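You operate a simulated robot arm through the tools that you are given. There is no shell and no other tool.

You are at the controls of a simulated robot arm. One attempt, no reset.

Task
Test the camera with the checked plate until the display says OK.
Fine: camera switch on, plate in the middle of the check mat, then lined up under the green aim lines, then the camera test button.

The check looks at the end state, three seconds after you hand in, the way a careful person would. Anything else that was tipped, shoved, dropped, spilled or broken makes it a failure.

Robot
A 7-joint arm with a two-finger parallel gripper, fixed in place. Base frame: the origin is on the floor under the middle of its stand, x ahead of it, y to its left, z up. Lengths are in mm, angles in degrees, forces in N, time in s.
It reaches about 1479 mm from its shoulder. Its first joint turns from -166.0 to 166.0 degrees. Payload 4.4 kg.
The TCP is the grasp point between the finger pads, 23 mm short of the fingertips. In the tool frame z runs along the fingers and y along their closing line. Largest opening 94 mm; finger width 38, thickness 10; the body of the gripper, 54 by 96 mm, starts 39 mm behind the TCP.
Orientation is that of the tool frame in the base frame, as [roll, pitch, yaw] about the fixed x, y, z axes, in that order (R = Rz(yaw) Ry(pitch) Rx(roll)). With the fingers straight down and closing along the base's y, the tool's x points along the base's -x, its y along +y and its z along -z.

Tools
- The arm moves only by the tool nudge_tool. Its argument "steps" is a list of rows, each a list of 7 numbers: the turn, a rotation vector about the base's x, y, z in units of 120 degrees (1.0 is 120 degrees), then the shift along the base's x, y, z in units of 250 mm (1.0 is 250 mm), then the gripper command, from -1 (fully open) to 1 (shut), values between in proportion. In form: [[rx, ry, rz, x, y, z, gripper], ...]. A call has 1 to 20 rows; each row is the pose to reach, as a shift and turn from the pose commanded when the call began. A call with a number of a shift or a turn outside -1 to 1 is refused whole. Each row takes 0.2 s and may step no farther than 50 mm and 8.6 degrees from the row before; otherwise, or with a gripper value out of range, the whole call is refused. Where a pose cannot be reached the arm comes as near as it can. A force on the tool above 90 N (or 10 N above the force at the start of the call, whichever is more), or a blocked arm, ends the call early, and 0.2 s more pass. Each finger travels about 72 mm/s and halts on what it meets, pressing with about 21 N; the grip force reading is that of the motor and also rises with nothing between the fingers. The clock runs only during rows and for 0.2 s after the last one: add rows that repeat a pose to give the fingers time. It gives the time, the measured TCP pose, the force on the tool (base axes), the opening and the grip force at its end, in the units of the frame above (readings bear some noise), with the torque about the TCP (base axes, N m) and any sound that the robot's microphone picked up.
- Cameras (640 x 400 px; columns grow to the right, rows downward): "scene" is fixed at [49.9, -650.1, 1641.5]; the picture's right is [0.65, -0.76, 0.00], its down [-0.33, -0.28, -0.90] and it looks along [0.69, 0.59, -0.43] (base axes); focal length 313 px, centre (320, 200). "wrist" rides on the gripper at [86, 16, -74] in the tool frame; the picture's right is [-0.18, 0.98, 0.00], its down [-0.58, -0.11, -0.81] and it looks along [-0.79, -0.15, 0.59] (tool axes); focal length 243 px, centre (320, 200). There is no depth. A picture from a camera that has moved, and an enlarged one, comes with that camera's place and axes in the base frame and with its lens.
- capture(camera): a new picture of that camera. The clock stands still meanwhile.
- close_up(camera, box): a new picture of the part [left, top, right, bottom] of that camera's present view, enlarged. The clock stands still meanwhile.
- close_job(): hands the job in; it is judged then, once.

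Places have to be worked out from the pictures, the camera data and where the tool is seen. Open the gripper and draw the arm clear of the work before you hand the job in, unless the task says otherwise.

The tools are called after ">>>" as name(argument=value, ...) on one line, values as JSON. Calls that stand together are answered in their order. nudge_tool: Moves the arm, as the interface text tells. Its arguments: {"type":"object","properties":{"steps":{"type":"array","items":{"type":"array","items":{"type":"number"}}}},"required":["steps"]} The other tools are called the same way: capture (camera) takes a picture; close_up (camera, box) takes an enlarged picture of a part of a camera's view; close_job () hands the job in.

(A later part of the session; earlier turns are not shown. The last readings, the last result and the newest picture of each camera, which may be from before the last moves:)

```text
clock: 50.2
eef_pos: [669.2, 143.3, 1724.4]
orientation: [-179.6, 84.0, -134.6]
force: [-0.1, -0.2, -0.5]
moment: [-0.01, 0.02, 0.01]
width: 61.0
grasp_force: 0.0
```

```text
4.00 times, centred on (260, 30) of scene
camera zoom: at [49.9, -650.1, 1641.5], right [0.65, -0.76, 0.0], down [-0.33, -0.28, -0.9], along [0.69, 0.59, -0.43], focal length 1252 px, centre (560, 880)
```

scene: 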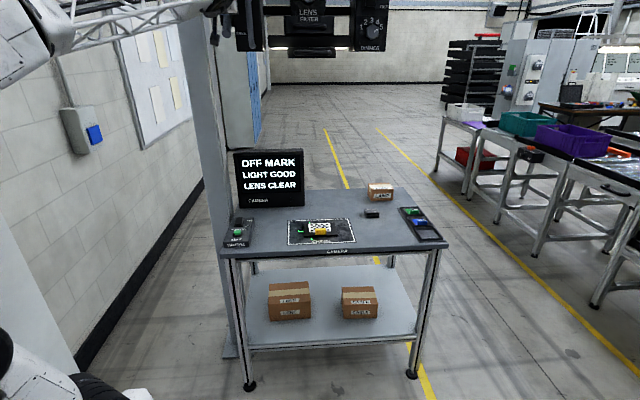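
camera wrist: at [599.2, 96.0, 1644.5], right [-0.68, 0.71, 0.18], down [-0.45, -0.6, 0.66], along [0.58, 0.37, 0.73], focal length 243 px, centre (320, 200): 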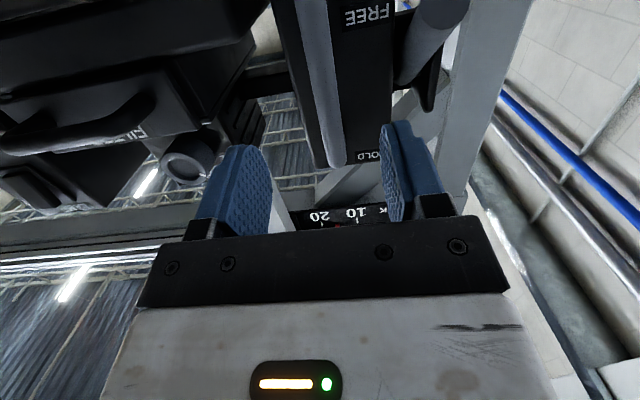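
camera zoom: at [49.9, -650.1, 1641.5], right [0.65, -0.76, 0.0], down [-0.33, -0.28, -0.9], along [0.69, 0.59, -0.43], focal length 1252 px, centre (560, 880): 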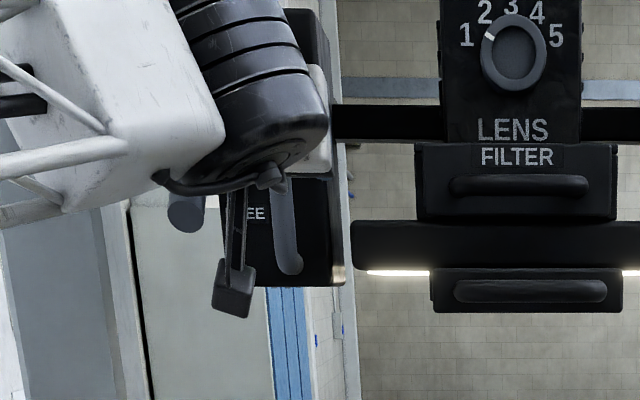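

The bar lies between the open fingers. I'll advance about 82 mm so the bar is at the grasp point, then close on it.

>>> nudge_tool(steps=[[0, 0, 0, 0.08, 0.08, 0, -0.3], [0, 0, 0, 0.16, 0.16, 0, -0.3], [0, 0, 0, 0.232, 0.232, 0, -0.3], [0, 0, 0, 0.232, 0.232, 0, -0.3]])

>>> capture(camera="wrist")

```text
clock: 51.2
eef_pos: [727.3, 201.9, 1725.1]
orientation: [-179.6, 83.9, -134.6]
force: [-0.1, 0.8, 0.3]
moment: [0.02, 0.01, 0.01]
width: 61.5
grasp_force: 0.1
```

```text
taken
camera wrist: at [657.3, 154.1, 1644.0], right [-0.68, 0.71, 0.18], down [-0.45, -0.6, 0.66], along [0.58, 0.37, 0.73], focal length 243 px, centre (320, 200)
```

wrist: 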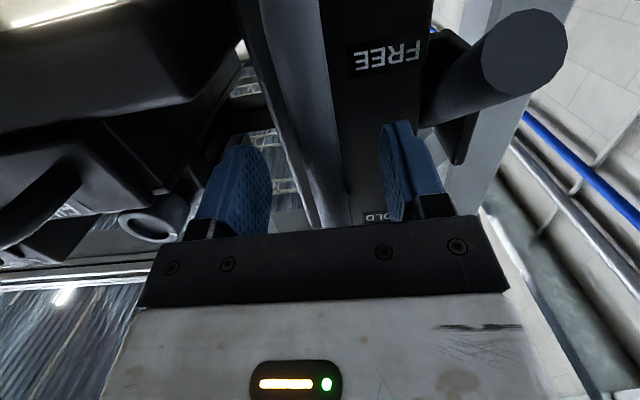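

The bar is centred between the fingers. I'll close on it and check the aim lines.

>>> nudge_tool(steps=[[0, 0, 0, 0, 0, 0, 0], [0, 0, 0, 0, 0, 0, 0.4], [0, 0, 0, 0, 0, 0, 0.8], [0, 0, 0, 0, 0, 0, 0.8]])

>>> close_up(camera="scene", box=[280, 205, 364, 255])

>>> capture(camera="wrist")

```text
clock: 52.2
eef_pos: [727.0, 200.8, 1724.8]
orientation: [-179.7, 84.0, -134.7]
force: [5.7, 2.1, 3.5]
moment: [0.22, 0.09, 0.01]
width: 16.8
grasp_force: 45.0
```

```text
7.62 times, centred on (322, 230) of scene
camera zoom: at [49.9, -650.1, 1641.5], right [0.65, -0.76, 0.0], down [-0.33, -0.28, -0.9], along [0.69, 0.59, -0.43], focal length 2385 px, centre (305, -29)
```

zoom: 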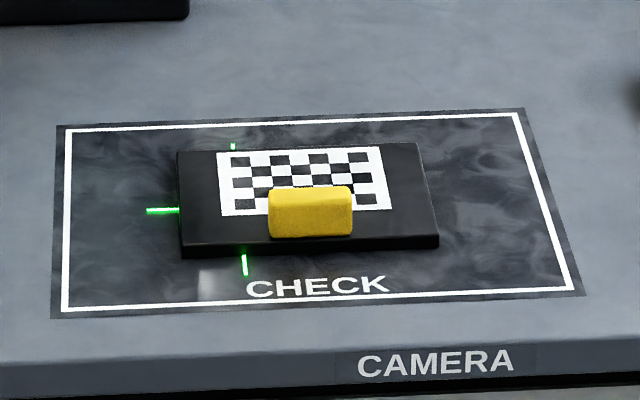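

```text
taken
camera wrist: at [657.3, 153.9, 1644.0], right [-0.68, 0.71, 0.18], down [-0.45, -0.6, 0.66], along [0.58, 0.37, 0.73], focal length 243 px, centre (320, 200)
```

wrist: 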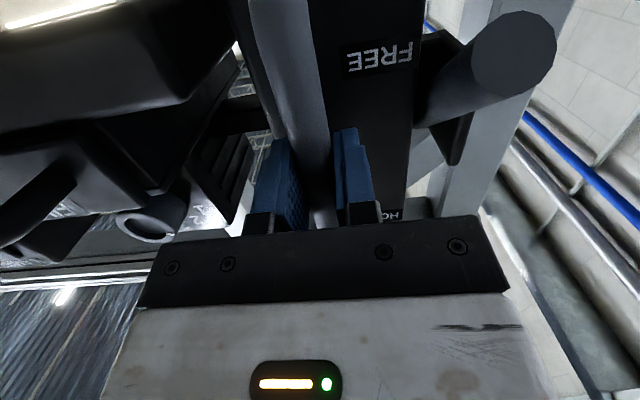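

The carriage slides freely: the grip shifted it about 3 mm right. About 39 mm remains, so I'll pull it right 30 mm gently and measure again.

>>> nudge_tool(steps=[[0, 0, 0, 0.014, -0.014, 0, 0.8], [0, 0, 0, 0.028, -0.028, 0, 0.8], [0, 0, 0, 0.042, -0.042, 0, 0.8], [0, 0, 0, 0.057, -0.057, 0, 0.8], [0, 0, 0, 0.071, -0.071, 0, 0.8], [0, 0, 0, 0.085, -0.085, 0, 0.8], [0, 0, 0, 0.085, -0.085, 0, 0.8]])

>>> close_up(camera="scene", box=[280, 205, 364, 255])

>>> capture(camera="scene")

```text
clock: 53.8
eef_pos: [749.8, 178.6, 1725.0]
orientation: [-179.9, 84.0, -134.8]
force: [-11.3, -6.4, -11.3]
moment: [-0.44, 0.61, 0.07]
width: 16.6
grasp_force: 45.3
```

```text
7.62 times, centred on (322, 230) of scene
camera zoom: at [49.9, -650.1, 1641.5], right [0.65, -0.76, 0.0], down [-0.33, -0.28, -0.9], along [0.69, 0.59, -0.43], focal length 2385 px, centre (305, -29)
```

zoom: 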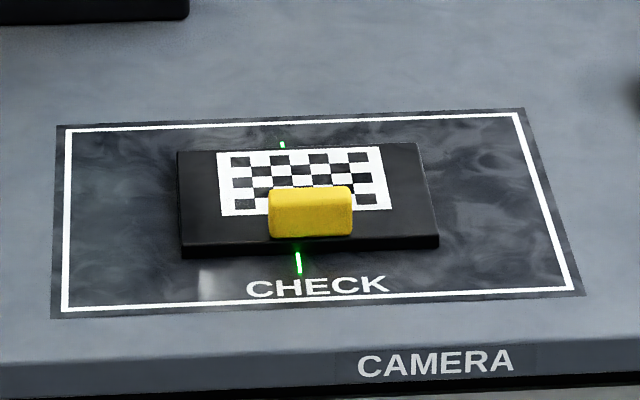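

```text
taken
```

scene: 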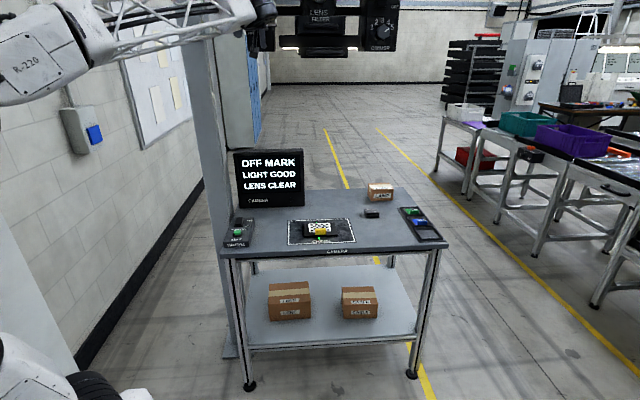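

The cross moved about 31 mm as commanded, and about 7 mm remains. I'll move it the rest and measure precisely.

>>> nudge_tool(steps=[[0, 0, 0, 0.008, -0.008, 0, 0.8], [0, 0, 0, 0.015, -0.015, 0, 0.8], [0, 0, 0, 0.0205, -0.0205, 0, 0.8], [0, 0, 0, 0.0205, -0.0205, 0, 0.8]])

>>> close_up(camera="scene", box=[295, 215, 345, 250])

>>> capture(camera="scene")

```text
clock: 54.8
eef_pos: [752.5, 174.3, 1725.4]
orientation: [-179.6, 84.1, -134.6]
force: [-2.5, 7.8, -4.0]
moment: [-0.17, 0.53, 0.07]
width: 16.9
grasp_force: 44.9
```

```text
11.43 times, centred on (320, 232) of scene
camera zoom: at [49.9, -650.1, 1641.5], right [0.65, -0.76, 0.0], down [-0.33, -0.28, -0.9], along [0.69, 0.59, -0.43], focal length 3577 px, centre (320, -171)
```

zoom: 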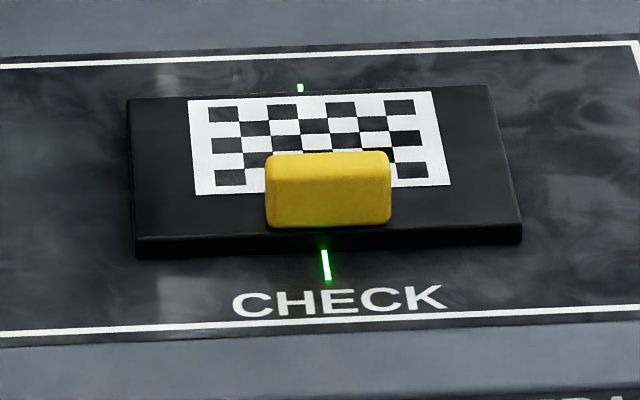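

```text
taken
```

scene: 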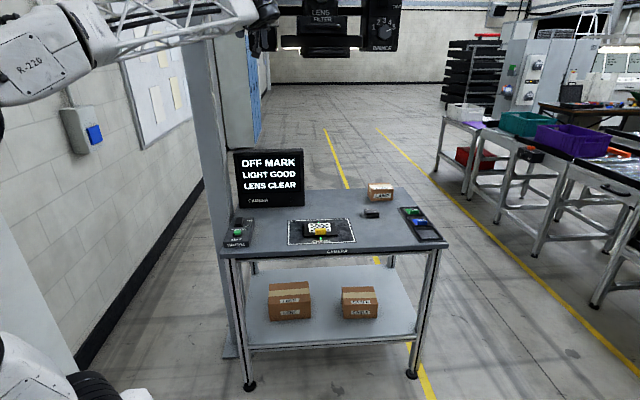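

About 2 mm of sideways offset is left, and the display still reads OFF MARK. I'll move another 2–3 mm right, allowing for the slight lag.

>>> nudge_tool(steps=[[0, 0, 0, 0.003, -0.003, 0, 0.8], [0, 0, 0, 0.006, -0.006, 0, 0.8], [0, 0, 0, 0.006, -0.006, 0, 0.8]])

>>> close_up(camera="scene", box=[295, 215, 345, 250])

>>> close_up(camera="scene", box=[220, 140, 320, 210])

```text
clock: 55.6
eef_pos: [754.7, 173.2, 1724.7]
orientation: [-179.7, 84.0, -134.7]
force: [-6.6, 1.3, -9.8]
moment: [-0.01, 0.37, 0.03]
width: 16.7
grasp_force: 44.5
```

```text
11.43 times, centred on (320, 232) of scene
camera zoom: at [49.9, -650.1, 1641.5], right [0.65, -0.76, 0.0], down [-0.33, -0.28, -0.9], along [0.69, 0.59, -0.43], focal length 3577 px, centre (320, -171)
```

zoom: 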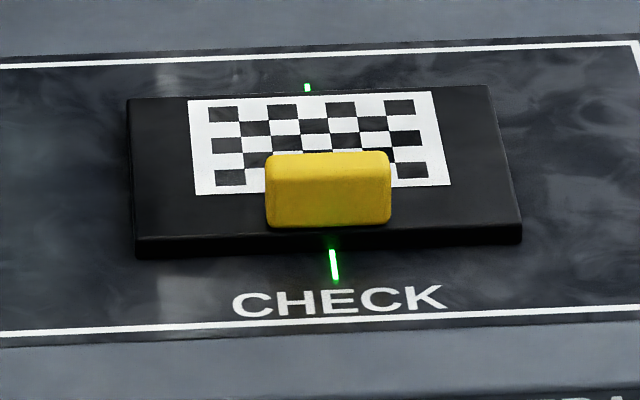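

```text
5.71 times, centred on (270, 175) of scene
camera zoom: at [49.9, -650.1, 1641.5], right [0.65, -0.76, 0.0], down [-0.33, -0.28, -0.9], along [0.69, 0.59, -0.43], focal length 1789 px, centre (606, 343)
```

zoom: 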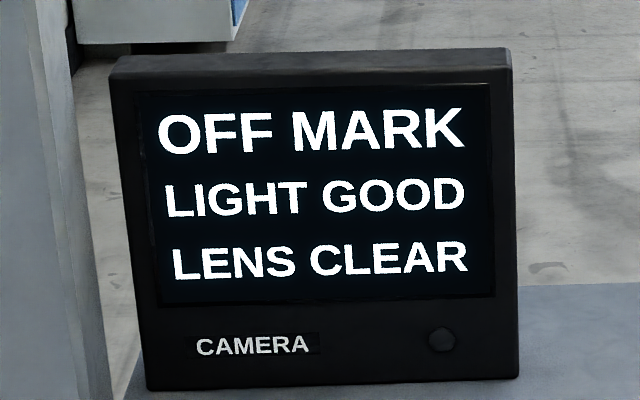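

The cross is now within about 1 mm of the plate's centre line, but the display still says OFF MARK. It may want the lever at HOLD, or a forward/back correction. I'll release the bar and go lock the lever to HOLD next.

>>> nudge_tool(steps=[[0, 0, 0, 0, 0, 0, 0.3], [0, 0, 0, 0, 0, 0, -0.2], [0, 0, 0, 0, 0, 0, -0.3], [0, 0, 0, -0.1, -0.1, 0, -0.3], [0, 0, 0, -0.2, -0.2, 0, -0.3], [0, 0, 0, -0.283, -0.283, 0, -0.3]])

>>> close_up(camera="scene", box=[295, 215, 345, 250])

>>> capture(camera="wrist")

>>> capture(camera="scene")

```text
clock: 57.0
eef_pos: [683.3, 102.2, 1725.5]
orientation: [-179.6, 84.1, -134.7]
force: [-0.1, 0.3, 0.6]
moment: [-0.01, 0.02, 0.03]
width: 61.1
grasp_force: 0.1
```

```text
11.43 times, centred on (320, 232) of scene
camera zoom: at [49.9, -650.1, 1641.5], right [0.65, -0.76, 0.0], down [-0.33, -0.28, -0.9], along [0.69, 0.59, -0.43], focal length 3577 px, centre (320, -171)
```

zoom: 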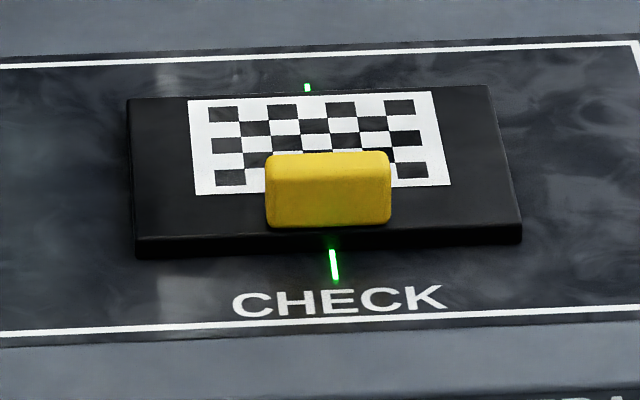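

```text
taken
camera wrist: at [613.8, 54.9, 1644.5], right [-0.68, 0.71, 0.18], down [-0.45, -0.6, 0.66], along [0.58, 0.37, 0.73], focal length 243 px, centre (320, 200)
```

wrist: 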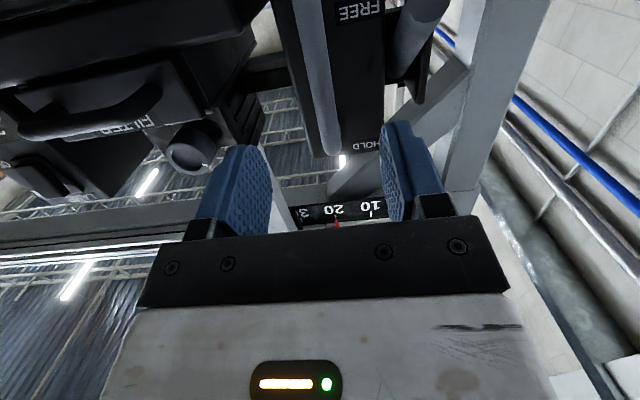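

```text
taken
```

scene: 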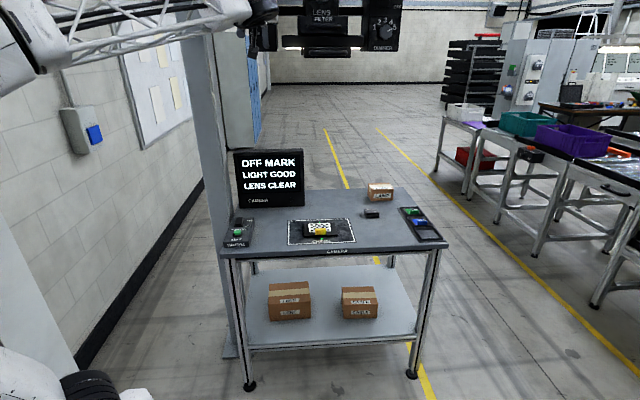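

The cross held its place after release. I'll zoom on the rail pointer, which looks near 20 cm.

>>> close_up(camera="wrist", box=[280, 180, 400, 240])

```text
5.33 times, centred on (340, 210) of wrist
camera zoom: at [613.8, 54.9, 1644.5], right [-0.68, 0.71, 0.18], down [-0.45, -0.6, 0.66], along [0.58, 0.37, 0.73], focal length 1294 px, centre (213, 147)
```

zoom: 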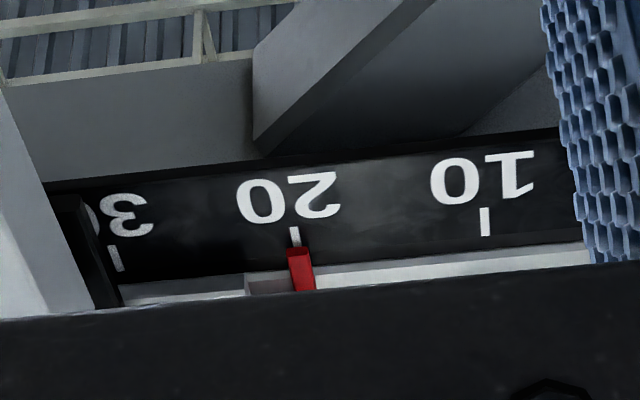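

The red pointer sits right on 20, which evidently matches the mat's middle. I'll close the fingers and move below the lever rod (e_right≈339), ready to push it up to HOLD.

>>> nudge_tool(steps=[[0, 0, 0, -0.068, 0.068, -0.11, 0.4], [0, 0, 0, -0.136, 0.136, -0.22, 1], [0, 0, 0, -0.204, 0.204, -0.34, 1], [0, 0, 0, -0.204, 0.204, -0.34, 1]])

>>> capture(camera="wrist")

>>> close_up(camera="scene", box=[180, 0, 340, 60])

```text
clock: 58.0
eef_pos: [633.6, 152.5, 1640.2]
orientation: [-179.6, 84.0, -134.6]
force: [0.6, 0.1, 0.4]
moment: [0.01, 0.01, -0.02]
width: 0.1
grasp_force: 21.1
```

```text
taken
camera wrist: at [564.1, 105.6, 1559.7], right [-0.68, 0.71, 0.18], down [-0.45, -0.6, 0.66], along [0.58, 0.37, 0.73], focal length 243 px, centre (320, 200)
```

wrist: 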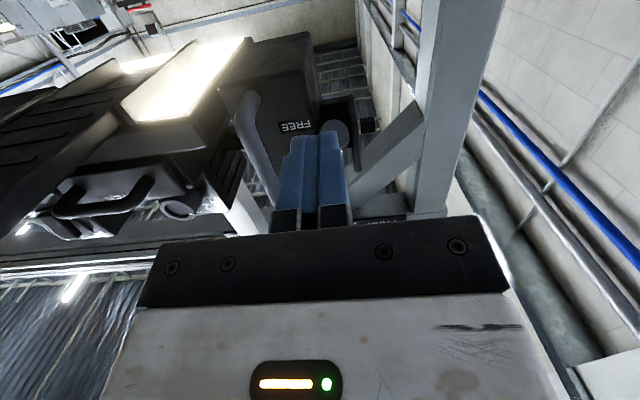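

```text
4.00 times, centred on (260, 30) of scene
camera zoom: at [49.9, -650.1, 1641.5], right [0.65, -0.76, 0.0], down [-0.33, -0.28, -0.9], along [0.69, 0.59, -0.43], focal length 1252 px, centre (560, 880)
```

zoom: 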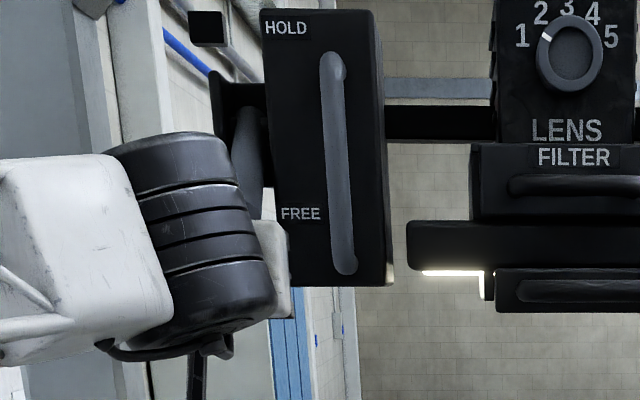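

The rod tip is at e_right≈336, z≈1686, directly above the finger line. I'll advance beneath it.

>>> nudge_tool(steps=[[0, 0, 0, 0.1, 0.105, 0, 1], [0, 0, 0, 0.2, 0.21, 0, 1], [0, 0, 0, 0.27, 0.284, 0, 1], [0, 0, 0, 0.32, 0.336, 0, 1]])

>>> capture(camera="wrist")

>>> close_up(camera="scene", box=[180, 0, 340, 60])

```text
clock: 59.0
eef_pos: [713.8, 236.5, 1640.3]
orientation: [-179.6, 84.0, -134.6]
force: [-0.7, -0.4, -0.8]
moment: [0.0, 0.01, -0.03]
width: 0.0
grasp_force: 20.7
```

```text
taken
camera wrist: at [643.7, 189.9, 1559.4], right [-0.68, 0.71, 0.18], down [-0.45, -0.6, 0.66], along [0.58, 0.37, 0.73], focal length 243 px, centre (320, 200)
```

wrist: 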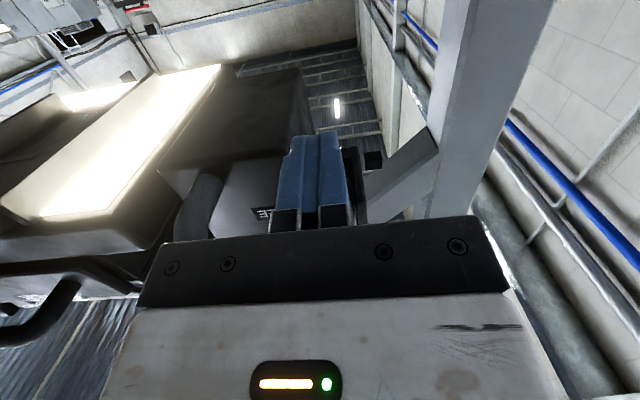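

```text
4.00 times, centred on (260, 30) of scene
camera zoom: at [49.9, -650.1, 1641.5], right [0.65, -0.76, 0.0], down [-0.33, -0.28, -0.9], along [0.69, 0.59, -0.43], focal length 1252 px, centre (560, 880)
```

zoom: 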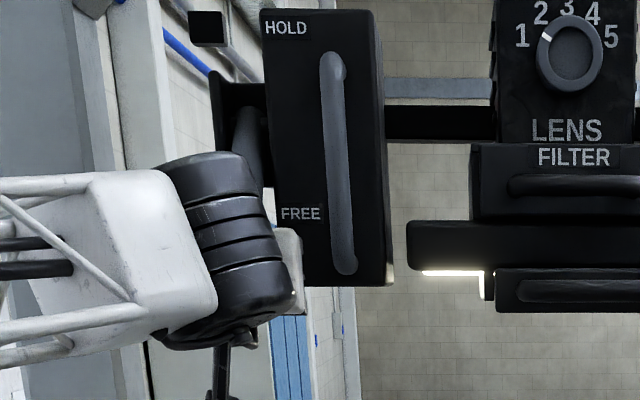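

The fingers are under the rod. I'll push up gradually.

>>> nudge_tool(steps=[[0, 0, 0, 0, 0, 0.03, 1], [0, 0, 0, 0, 0, 0.06, 1], [0, 0, 0, 0, 0, 0.09, 1], [0, 0, 0, 0, 0, 0.12, 1], [0, 0, 0, 0, 0, 0.15, 1], [0, 0, 0, 0, 0, 0.18, 1], [0, 0, 0, 0, 0, 0.21, 1], [0, 0, 0, 0, 0, 0.24, 1]])

>>> close_up(camera="scene", box=[180, 0, 340, 60])

>>> capture(camera="wrist")

```text
clock: 60.0
eef_pos: [715.2, 235.8, 1662.6]
orientation: [179.2, 83.6, -135.8]
force: [-10.0, -5.6, -13.9]
moment: [0.15, -0.19, 0.03]
width: 0.0
grasp_force: 41.9
stopped in row 4: the force on the tool passed its limit at 106 N (the readings are from after the stop); the commanded pose is now the measured one
```

```text
4.00 times, centred on (260, 30) of scene
camera zoom: at [49.9, -650.1, 1641.5], right [0.65, -0.76, 0.0], down [-0.33, -0.28, -0.9], along [0.69, 0.59, -0.43], focal length 1252 px, centre (560, 880)
```

zoom: 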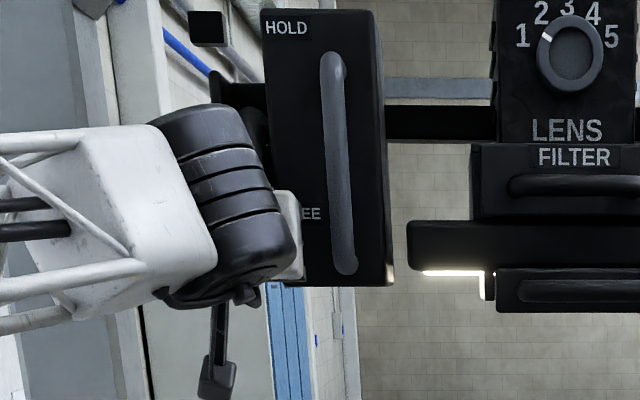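

```text
taken
camera wrist: at [644.4, 189.3, 1582.9], right [-0.68, 0.71, 0.18], down [-0.44, -0.6, 0.67], along [0.58, 0.37, 0.72], focal length 243 px, centre (320, 200)
```

wrist: 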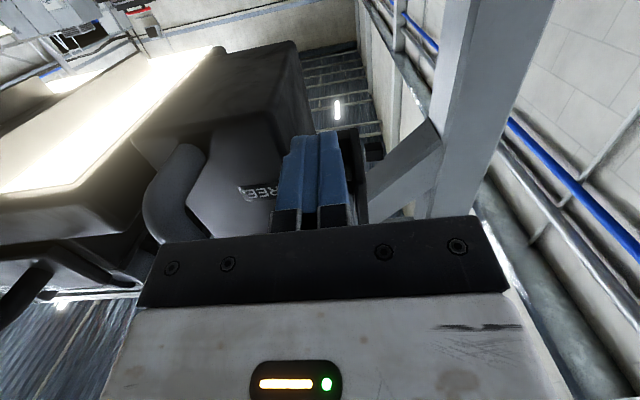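

The push stopped at 106 N. I'll back down and away to see where the lever stands before trying again.

>>> nudge_tool(steps=[[0, 0, 0, 0, 0, -0.05, 1], [0, 0, 0, 0, 0, -0.1, 1], [0, 0, 0, -0.1, -0.1, -0.1, 1], [0, 0, 0, -0.2, -0.2, -0.1, 1], [0, 0, 0, -0.3, -0.3, -0.1, 1], [0, 0, 0, -0.4, -0.4, -0.1, 1]])

>>> capture(camera="wrist")

>>> close_up(camera="scene", box=[180, 0, 340, 60])

>>> capture(camera="scene")

```text
clock: 61.4
eef_pos: [614.1, 137.8, 1638.8]
orientation: [179.2, 83.5, -135.8]
force: [0.4, 0.5, -0.2]
moment: [0.01, 0.03, 0.02]
width: 0.1
grasp_force: 42.2
```

```text
taken
camera wrist: at [543.4, 89.4, 1558.7], right [-0.68, 0.71, 0.18], down [-0.44, -0.6, 0.67], along [0.58, 0.37, 0.72], focal length 243 px, centre (320, 200)
```

wrist: 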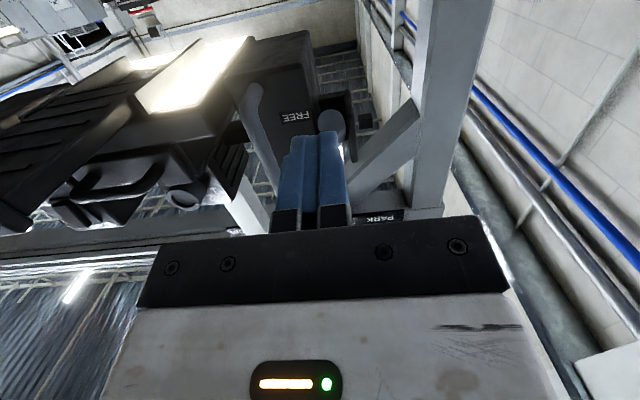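

```text
4.00 times, centred on (260, 30) of scene
camera zoom: at [49.9, -650.1, 1641.5], right [0.65, -0.76, 0.0], down [-0.33, -0.28, -0.9], along [0.69, 0.59, -0.43], focal length 1252 px, centre (560, 880)
```

zoom: 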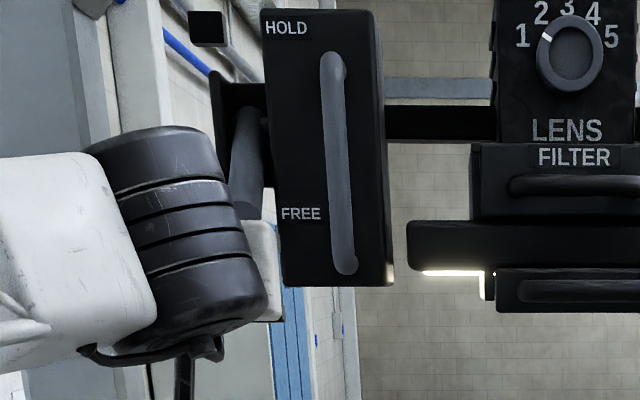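

```text
taken
```

scene: 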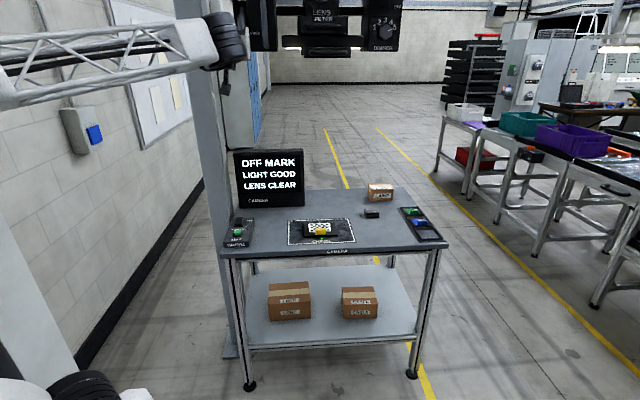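

The lever is still at FREE. The force pointed down and forward, which means the rounded fingertips met the rod's end face rather than its underside. I'll tilt the fingers about 10° upward and reach about 20 mm deeper beneath the rod.

>>> nudge_tool(steps=[[0.047, -0.047, 0, 0, 0, 0, 1], [0.0943, -0.0943, 0, 0, 0, 0, 1], [0.0943, -0.0943, 0, 0.12, 0.121, 0, 1], [0.0943, -0.0943, 0, 0.24, 0.242, 0, 1], [0.0943, -0.0943, 0, 0.35, 0.355, 0, 1], [0.0943, -0.0943, 0, 0.449, 0.456, 0, 1], [0.0943, -0.0943, 0, 0.449, 0.456, 0, 1]])

>>> capture(camera="wrist")

>>> close_up(camera="scene", box=[180, 0, 340, 60])

```text
clock: 63.0
eef_pos: [725.5, 252.5, 1638.9]
orientation: [0.5, 80.3, 45.4]
force: [0.5, 1.0, -0.1]
moment: [0.0, -0.04, -0.02]
width: 0.1
grasp_force: 42.1
```

```text
taken
camera wrist: at [671.9, 222.1, 1538.4], right [-0.72, 0.67, 0.18], down [-0.55, -0.71, 0.44], along [0.42, 0.21, 0.88], focal length 243 px, centre (320, 200)
```

wrist: 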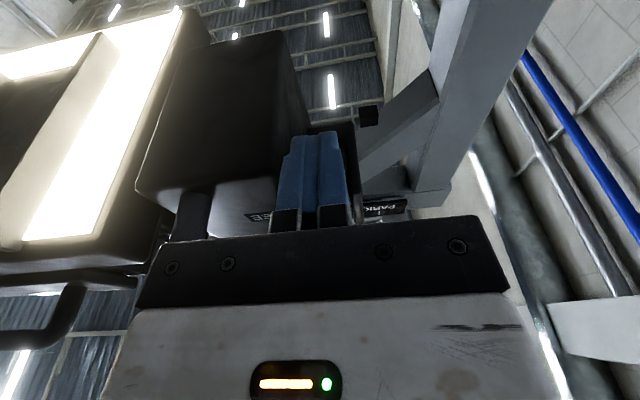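

```text
4.00 times, centred on (260, 30) of scene
camera zoom: at [49.9, -650.1, 1641.5], right [0.65, -0.76, 0.0], down [-0.33, -0.28, -0.9], along [0.69, 0.59, -0.43], focal length 1252 px, centre (560, 880)
```

zoom: 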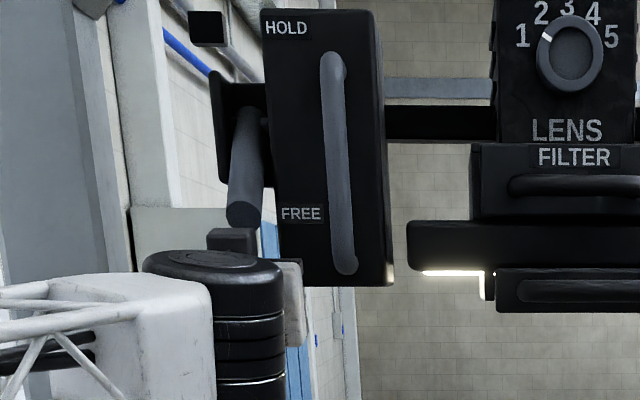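

The fingertips are now deeper under the rod, which shows clear above the gripper in the scene view. I'll push up in 5 mm steps.

>>> nudge_tool(steps=[[0, 0, 0, 0, 0, 0.02, 1], [0, 0, 0, 0, 0, 0.04, 1], [0, 0, 0, 0, 0, 0.06, 1], [0, 0, 0, 0, 0, 0.08, 1], [0, 0, 0, 0, 0, 0.1, 1], [0, 0, 0, 0, 0, 0.12, 1], [0, 0, 0, 0, 0, 0.14, 1], [0, 0, 0, 0, 0, 0.16, 1]])

>>> close_up(camera="scene", box=[180, 0, 340, 60])

>>> capture(camera="wrist")

```text
clock: 64.8
eef_pos: [727.4, 250.8, 1678.5]
orientation: [0.3, 80.2, 45.4]
force: [-0.2, -1.8, -4.1]
moment: [0.1, -0.05, 0.01]
width: 0.0
grasp_force: 42.5
```

```text
4.00 times, centred on (260, 30) of scene
camera zoom: at [49.9, -650.1, 1641.5], right [0.65, -0.76, 0.0], down [-0.33, -0.28, -0.9], along [0.69, 0.59, -0.43], focal length 1252 px, centre (560, 880)
```

zoom: 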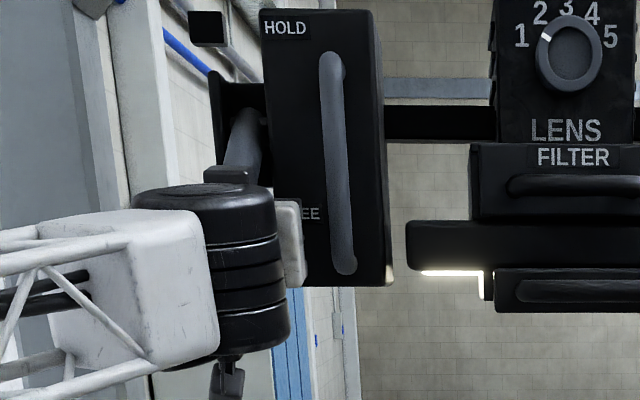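

```text
taken
camera wrist: at [674.1, 220.4, 1578.4], right [-0.72, 0.67, 0.18], down [-0.55, -0.71, 0.44], along [0.42, 0.21, 0.88], focal length 243 px, centre (320, 200)
```

wrist: 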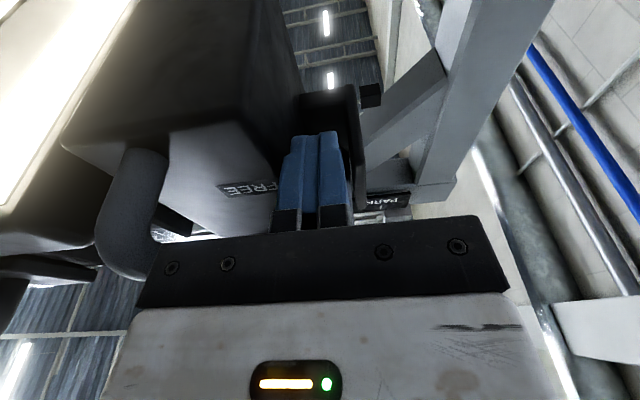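

The lever is rising with little force. I'll continue pushing up toward HOLD.

>>> nudge_tool(steps=[[0, 0, 0, 0, 0, 0.02, 1], [0, 0, 0, 0, 0, 0.04, 1], [0, 0, 0, 0, 0, 0.06, 1], [0, 0, 0, 0, 0, 0.08, 1], [0, 0, 0, 0, 0, 0.1, 1], [0, 0, 0, 0, 0, 0.12, 1], [0, 0, 0, 0, 0, 0.14, 1], [0, 0, 0, 0, 0, 0.16, 1], [0, 0, 0, 0, 0, 0.18, 1], [0, 0, 0, 0, 0, 0.2, 1]])

>>> close_up(camera="scene", box=[180, 0, 340, 60])

>>> capture(camera="wrist")

```text
clock: 66.4
eef_pos: [727.8, 248.3, 1707.8]
orientation: [1.2, 80.6, 46.2]
force: [-26.3, -25.2, -18.8]
moment: [0.43, -0.43, -0.09]
width: 0.0
grasp_force: 42.1
stopped in row 7: the force on the tool passed its limit at 104 N (the readings are from after the stop); the commanded pose is now the measured one
```

```text
4.00 times, centred on (260, 30) of scene
camera zoom: at [49.9, -650.1, 1641.5], right [0.65, -0.76, 0.0], down [-0.33, -0.28, -0.9], along [0.69, 0.59, -0.43], focal length 1252 px, centre (560, 880)
```

zoom: 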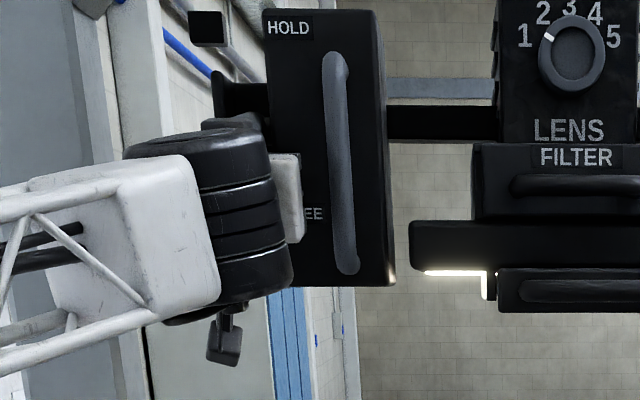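

```text
taken
camera wrist: at [674.4, 218.3, 1608.0], right [-0.71, 0.67, 0.19], down [-0.55, -0.71, 0.44], along [0.43, 0.21, 0.88], focal length 243 px, centre (320, 200)
```

wrist: 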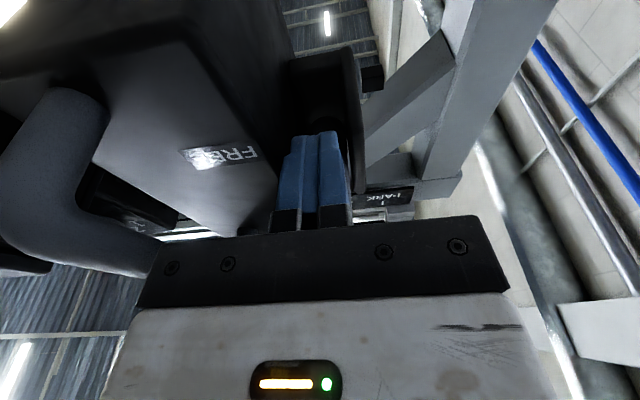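

The force is now mostly toward the front, so the nearly level rod tip is butting against the gripper body. I'll lower slightly, retract about 15 mm, then continue pushing up with just the fingers.

>>> nudge_tool(steps=[[0, 0, 0, 0, 0, -0.016, 1], [0, 0, 0, -0.02, -0.02, -0.016, 1], [0, 0, 0, -0.042, -0.042, -0.016, 1], [0, 0, 0, -0.042, -0.042, 0.004, 1], [0, 0, 0, -0.042, -0.042, 0.024, 1], [0, 0, 0, -0.042, -0.042, 0.044, 1], [0, 0, 0, -0.042, -0.042, 0.064, 1], [0, 0, 0, -0.042, -0.042, 0.084, 1]])

>>> close_up(camera="scene", box=[180, 0, 340, 60])

>>> capture(camera="wrist")

```text
clock: 68.2
eef_pos: [716.4, 238.7, 1728.3]
orientation: [1.2, 80.6, 46.2]
force: [0.0, 0.4, -1.2]
moment: [-0.02, 0.03, -0.01]
width: 0.0
grasp_force: 43.0
```

```text
4.00 times, centred on (260, 30) of scene
camera zoom: at [49.9, -650.1, 1641.5], right [0.65, -0.76, 0.0], down [-0.33, -0.28, -0.9], along [0.69, 0.59, -0.43], focal length 1252 px, centre (560, 880)
```

zoom: 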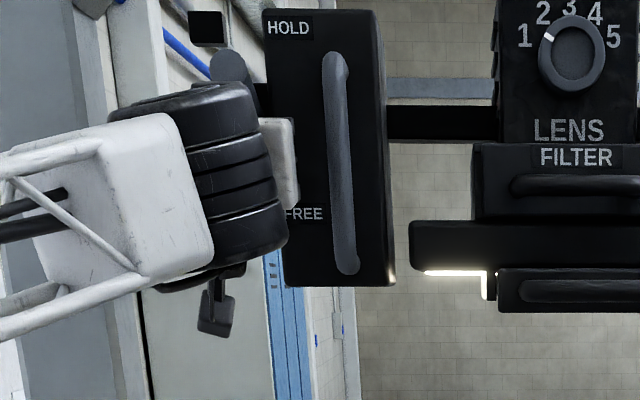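

```text
taken
camera wrist: at [663.6, 209.5, 1628.8], right [-0.72, 0.67, 0.19], down [-0.55, -0.71, 0.44], along [0.43, 0.21, 0.88], focal length 243 px, centre (320, 200)
```

wrist: 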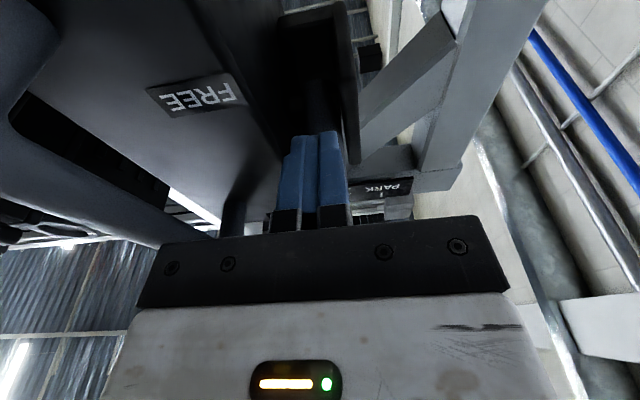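

The lever is past level, with its tip at z≈1784. HOLD is at ≈1812, so I'll keep raising it.

>>> nudge_tool(steps=[[0, 0, 0, 0, 0, 0.02, 1], [0, 0, 0, 0, 0, 0.04, 1], [0, 0, 0, 0, 0, 0.06, 1], [0, 0, 0, 0, 0, 0.08, 1], [0, 0, 0, 0, 0, 0.1, 1]])

>>> close_up(camera="scene", box=[180, 0, 340, 60])

>>> capture(camera="wrist")

```text
clock: 69.4
eef_pos: [717.2, 238.6, 1751.5]
orientation: [1.4, 80.7, 46.2]
force: [-21.5, -7.2, -22.3]
moment: [-0.2, -0.24, 0.08]
width: 0.0
grasp_force: 42.6
```

```text
4.00 times, centred on (260, 30) of scene
camera zoom: at [49.9, -650.1, 1641.5], right [0.65, -0.76, 0.0], down [-0.33, -0.28, -0.9], along [0.69, 0.59, -0.43], focal length 1252 px, centre (560, 880)
```

zoom: 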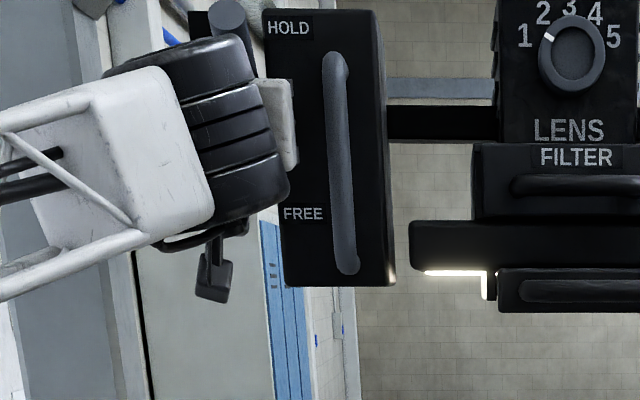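

```text
taken
camera wrist: at [664.5, 208.7, 1652.4], right [-0.72, 0.67, 0.19], down [-0.55, -0.71, 0.44], along [0.43, 0.21, 0.88], focal length 243 px, centre (320, 200)
```

wrist: 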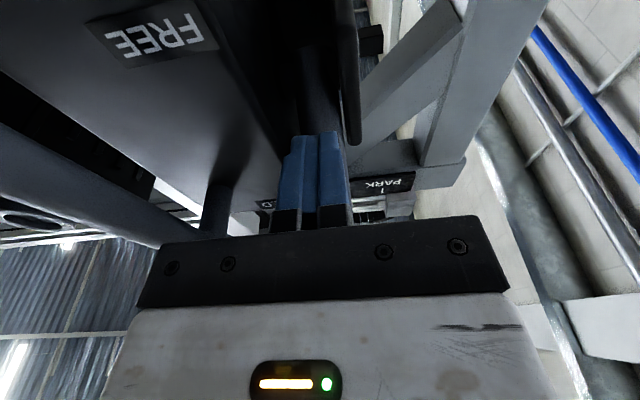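

The rod tip is level with the HOLD label again, and the force rose as it reached its stop. I'll drop the fingers a little, retreat to the front, and check the aim lines and display.

>>> nudge_tool(steps=[[0, 0, 0, 0, 0, -0.04, 1], [0, 0, 0, 0, 0, -0.1, 1], [0, 0, 0, -0.12, -0.12, -0.1, 1], [0, 0, 0, -0.24, -0.24, -0.1, 1], [0, 0, 0, -0.36, -0.36, -0.1, 1], [0, 0, 0, -0.48, -0.48, -0.1, 1], [0, 0, 0, -0.6, -0.6, -0.1, 1]])

>>> capture(camera="scene")

>>> close_up(camera="scene", box=[295, 215, 345, 250])

>>> close_up(camera="scene", box=[180, 0, 340, 60])

>>> capture(camera="wrist")

```text
clock: 71.0
eef_pos: [569.2, 88.9, 1729.5]
orientation: [1.5, 80.6, 46.4]
force: [0.3, 0.4, -0.5]
moment: [0.01, 0.0, 0.03]
width: 0.0
grasp_force: 41.9
```

```text
taken
```

scene: 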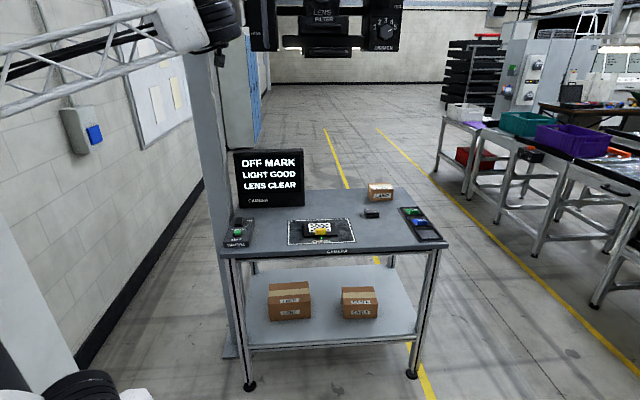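

```text
11.43 times, centred on (320, 232) of scene
camera zoom: at [49.9, -650.1, 1641.5], right [0.65, -0.76, 0.0], down [-0.33, -0.28, -0.9], along [0.69, 0.59, -0.43], focal length 3577 px, centre (320, -171)
```

zoom: 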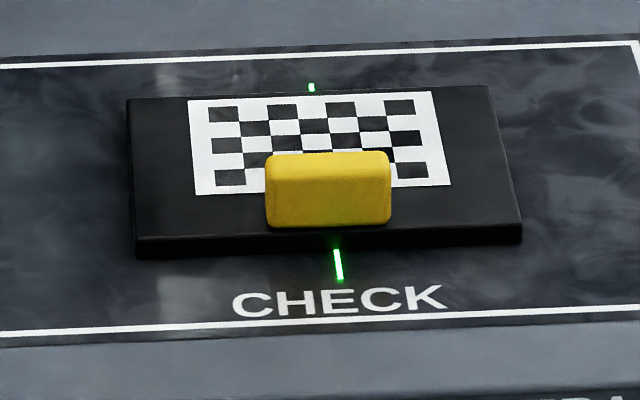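

```text
4.00 times, centred on (260, 30) of scene
camera zoom: at [49.9, -650.1, 1641.5], right [0.65, -0.76, 0.0], down [-0.33, -0.28, -0.9], along [0.69, 0.59, -0.43], focal length 1252 px, centre (560, 880)
```

zoom: 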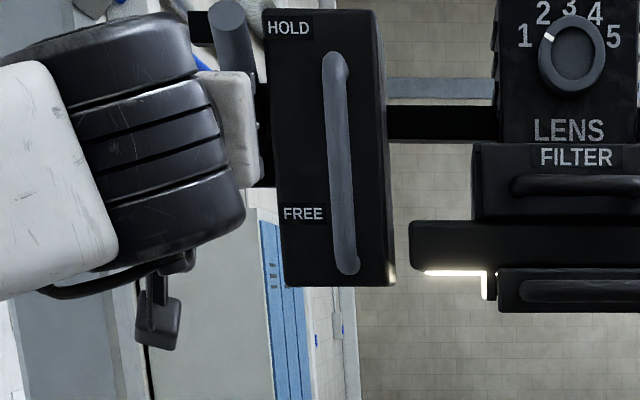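

```text
taken
camera wrist: at [515.4, 58.9, 1629.5], right [-0.72, 0.67, 0.19], down [-0.55, -0.71, 0.44], along [0.43, 0.21, 0.88], focal length 243 px, centre (320, 200)
```

wrist: 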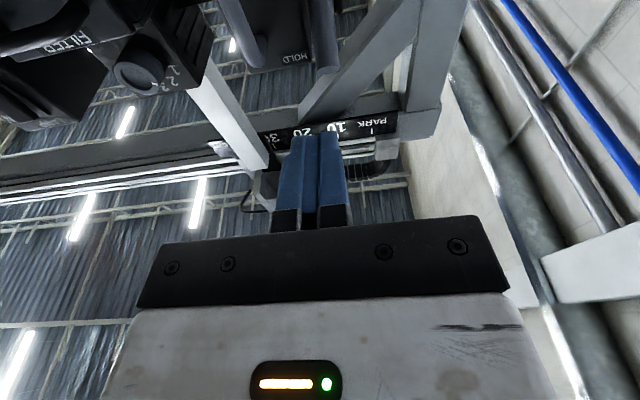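

The lever is back at HOLD and the cross now lies about 3 mm right of the plate's centre. The checker pattern's centre is about 9 mm behind the cross, which likely explains OFF MARK. I'll return to the plate for a fine shift, first rotating the tool back to pointing down.

>>> nudge_tool(steps=[[-0.0491, 0.0491, 0, 0, 0, -0.05, 1], [-0.0982, 0.0982, 0, 0, 0, -0.1, 1], [-0.1473, 0.1473, 0, 0, 0, -0.17, 1], [-0.1964, 0.1964, 0, 0, 0, -0.24, 1], [-0.2455, 0.2455, 0, 0, 0, -0.31, 0.5], [-0.2946, 0.2946, 0, 0, 0, -0.39, 0], [-0.3437, 0.3437, 0, 0, 0, -0.47, 0], [-0.3928, 0.3928, 0, 0, 0, -0.55, 0], [-0.4419, 0.4419, 0, 0, 0, -0.63, 0], [-0.491, 0.491, 0, 0, 0, -0.71, 0], [-0.5401, 0.5401, 0, 0, 0, -0.8, 0], [-0.589, 0.589, 0, 0, 0, -0.9, 0]])

>>> capture(camera="scene")

```text
clock: 73.6
eef_pos: [567.4, 90.6, 1503.7]
orientation: [-179.9, -0.6, -135.2]
force: [-0.1, -0.2, 0.7]
moment: [0.04, 0.02, 0.01]
width: 46.9
grasp_force: 0.0
```

```text
taken
```

scene: 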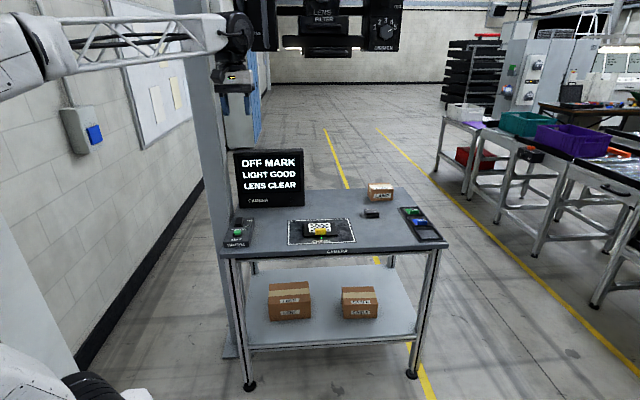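

I'll correct the 0.6° tilt while starting toward the plate, then yaw -90° on the way, as before.

>>> nudge_tool(steps=[[0.0035, -0.0035, 0, 0.12, 0, -0.12, 0], [0.0035, -0.0035, 0, 0.25, 0, -0.24, 0], [0.0035, -0.0035, 0, 0.38, 0, -0.36, 0]])

>>> nudge_tool(steps=[[0, 0, -0.068, 0.09, 0.005, -0.08, 0], [0, 0, -0.136, 0.18, 0.01, -0.16, 0], [0, 0, -0.204, 0.27, 0.015, -0.24, 0], [0, 0, -0.272, 0.36, 0.02, -0.32, 0], [0, 0, -0.34, 0.45, 0.03, -0.4, 0], [0, 0, -0.408, 0.54, 0.04, -0.48, 0], [0, 0, -0.476, 0.63, 0.05, -0.56, 0], [0, 0, -0.544, 0.72, 0.06, -0.64, 0], [0, 0, -0.612, 0.81, 0.07, -0.72, 0], [0, 0, -0.68, 0.9, 0.08, -0.8, 0], [0, 0, -0.748, 0.98, 0.09, -0.88, 0]])

>>> capture(camera="wrist")

```text
clock: 74.4
eef_pos: [664.8, 88.5, 1415.3]
orientation: [-179.8, 0.1, -135.2]
force: [-0.8, -0.2, 0.5]
moment: [-0.05, -0.04, -0.02]
width: 47.0
grasp_force: 0.1
```

```text
clock: 76.8
eef_pos: [907.5, 109.7, 1193.9]
orientation: [-180.0, 0.0, 134.9]
force: [-0.1, 0.0, 1.3]
moment: [-0.04, -0.01, 0.02]
width: 47.1
grasp_force: 0.1
```

```text
taken
camera wrist: at [858.1, 183.4, 1265.9], right [0.83, 0.56, 0.0], down [0.33, -0.49, 0.81], along [0.46, -0.67, -0.59], focal length 243 px, centre (320, 200)
```

wrist: 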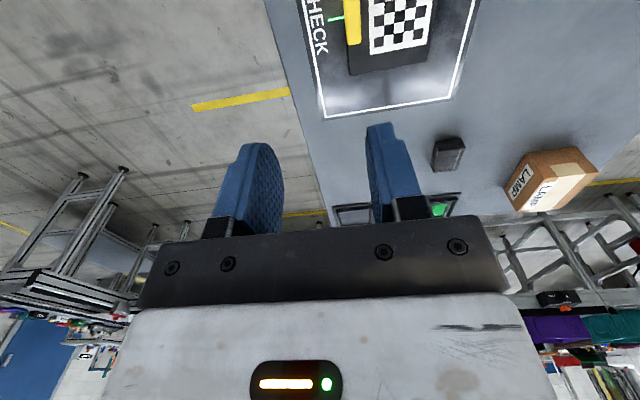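

I'll go to just above the handle, then descend over it at the same height as before.

>>> nudge_tool(steps=[[0, 0, 0, 0.05, 0.01, -0.16, 0], [0, 0, 0, 0.11, 0.02, -0.33, 0], [0, 0, 0, 0.162, 0.033, -0.5, 0], [0, 0, 0, 0.162, 0.033, -0.66, 0], [0, 0, 0, 0.162, 0.033, -0.776, 0], [0, 0, 0, 0.162, 0.033, -0.776, 0]])

>>> close_up(camera="scene", box=[280, 195, 364, 255])

>>> capture(camera="wrist")

```text
clock: 78.2
eef_pos: [947.6, 118.9, 1000.3]
orientation: [-179.9, 0.0, 135.1]
force: [-0.6, 0.1, 0.4]
moment: [-0.05, 0.0, 0.01]
width: 47.0
grasp_force: 0.0
```

```text
6.67 times, centred on (322, 225) of scene
camera zoom: at [49.9, -650.1, 1641.5], right [0.65, -0.76, 0.0], down [-0.33, -0.28, -0.9], along [0.69, 0.59, -0.43], focal length 2087 px, centre (307, 33)
```

zoom: 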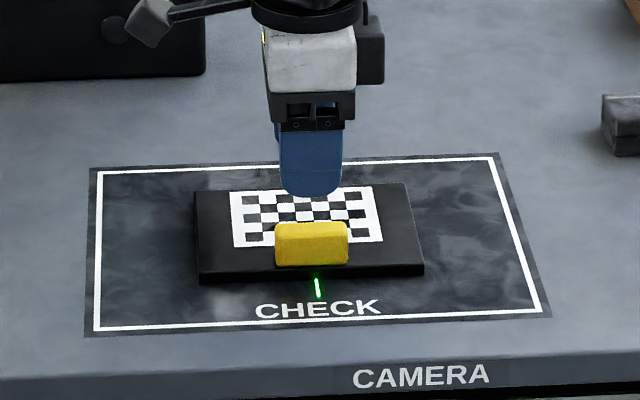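

```text
taken
camera wrist: at [898.5, 191.7, 1071.9], right [0.82, 0.57, 0.0], down [0.33, -0.49, 0.81], along [0.46, -0.67, -0.59], focal length 243 px, centre (320, 200)
```

wrist: 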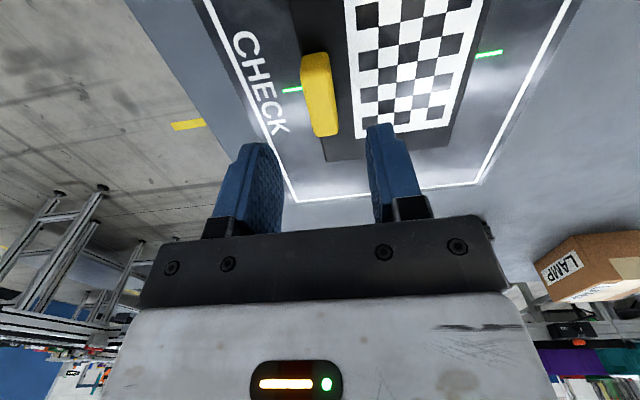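

The wrist view shows both ends of the fore-aft aim line. I'll zoom in to measure the plate's offset from above.

>>> close_up(camera="wrist", box=[260, 0, 530, 170])

```text
2.35 times, centred on (395, 85) of wrist
camera zoom: at [898.5, 191.7, 1071.9], right [0.82, 0.57, 0.0], down [0.33, -0.49, 0.81], along [0.46, -0.67, -0.59], focal length 571 px, centre (144, 471)
```

zoom: 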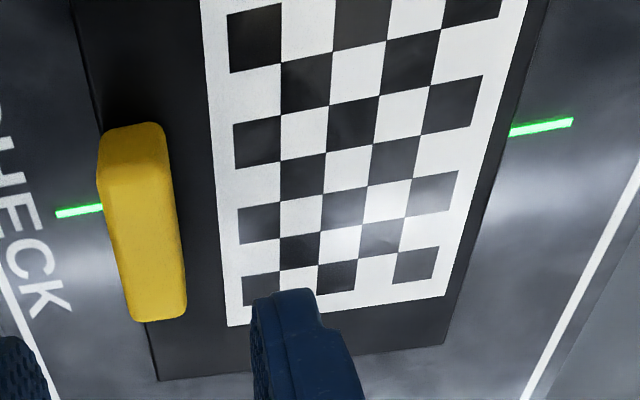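

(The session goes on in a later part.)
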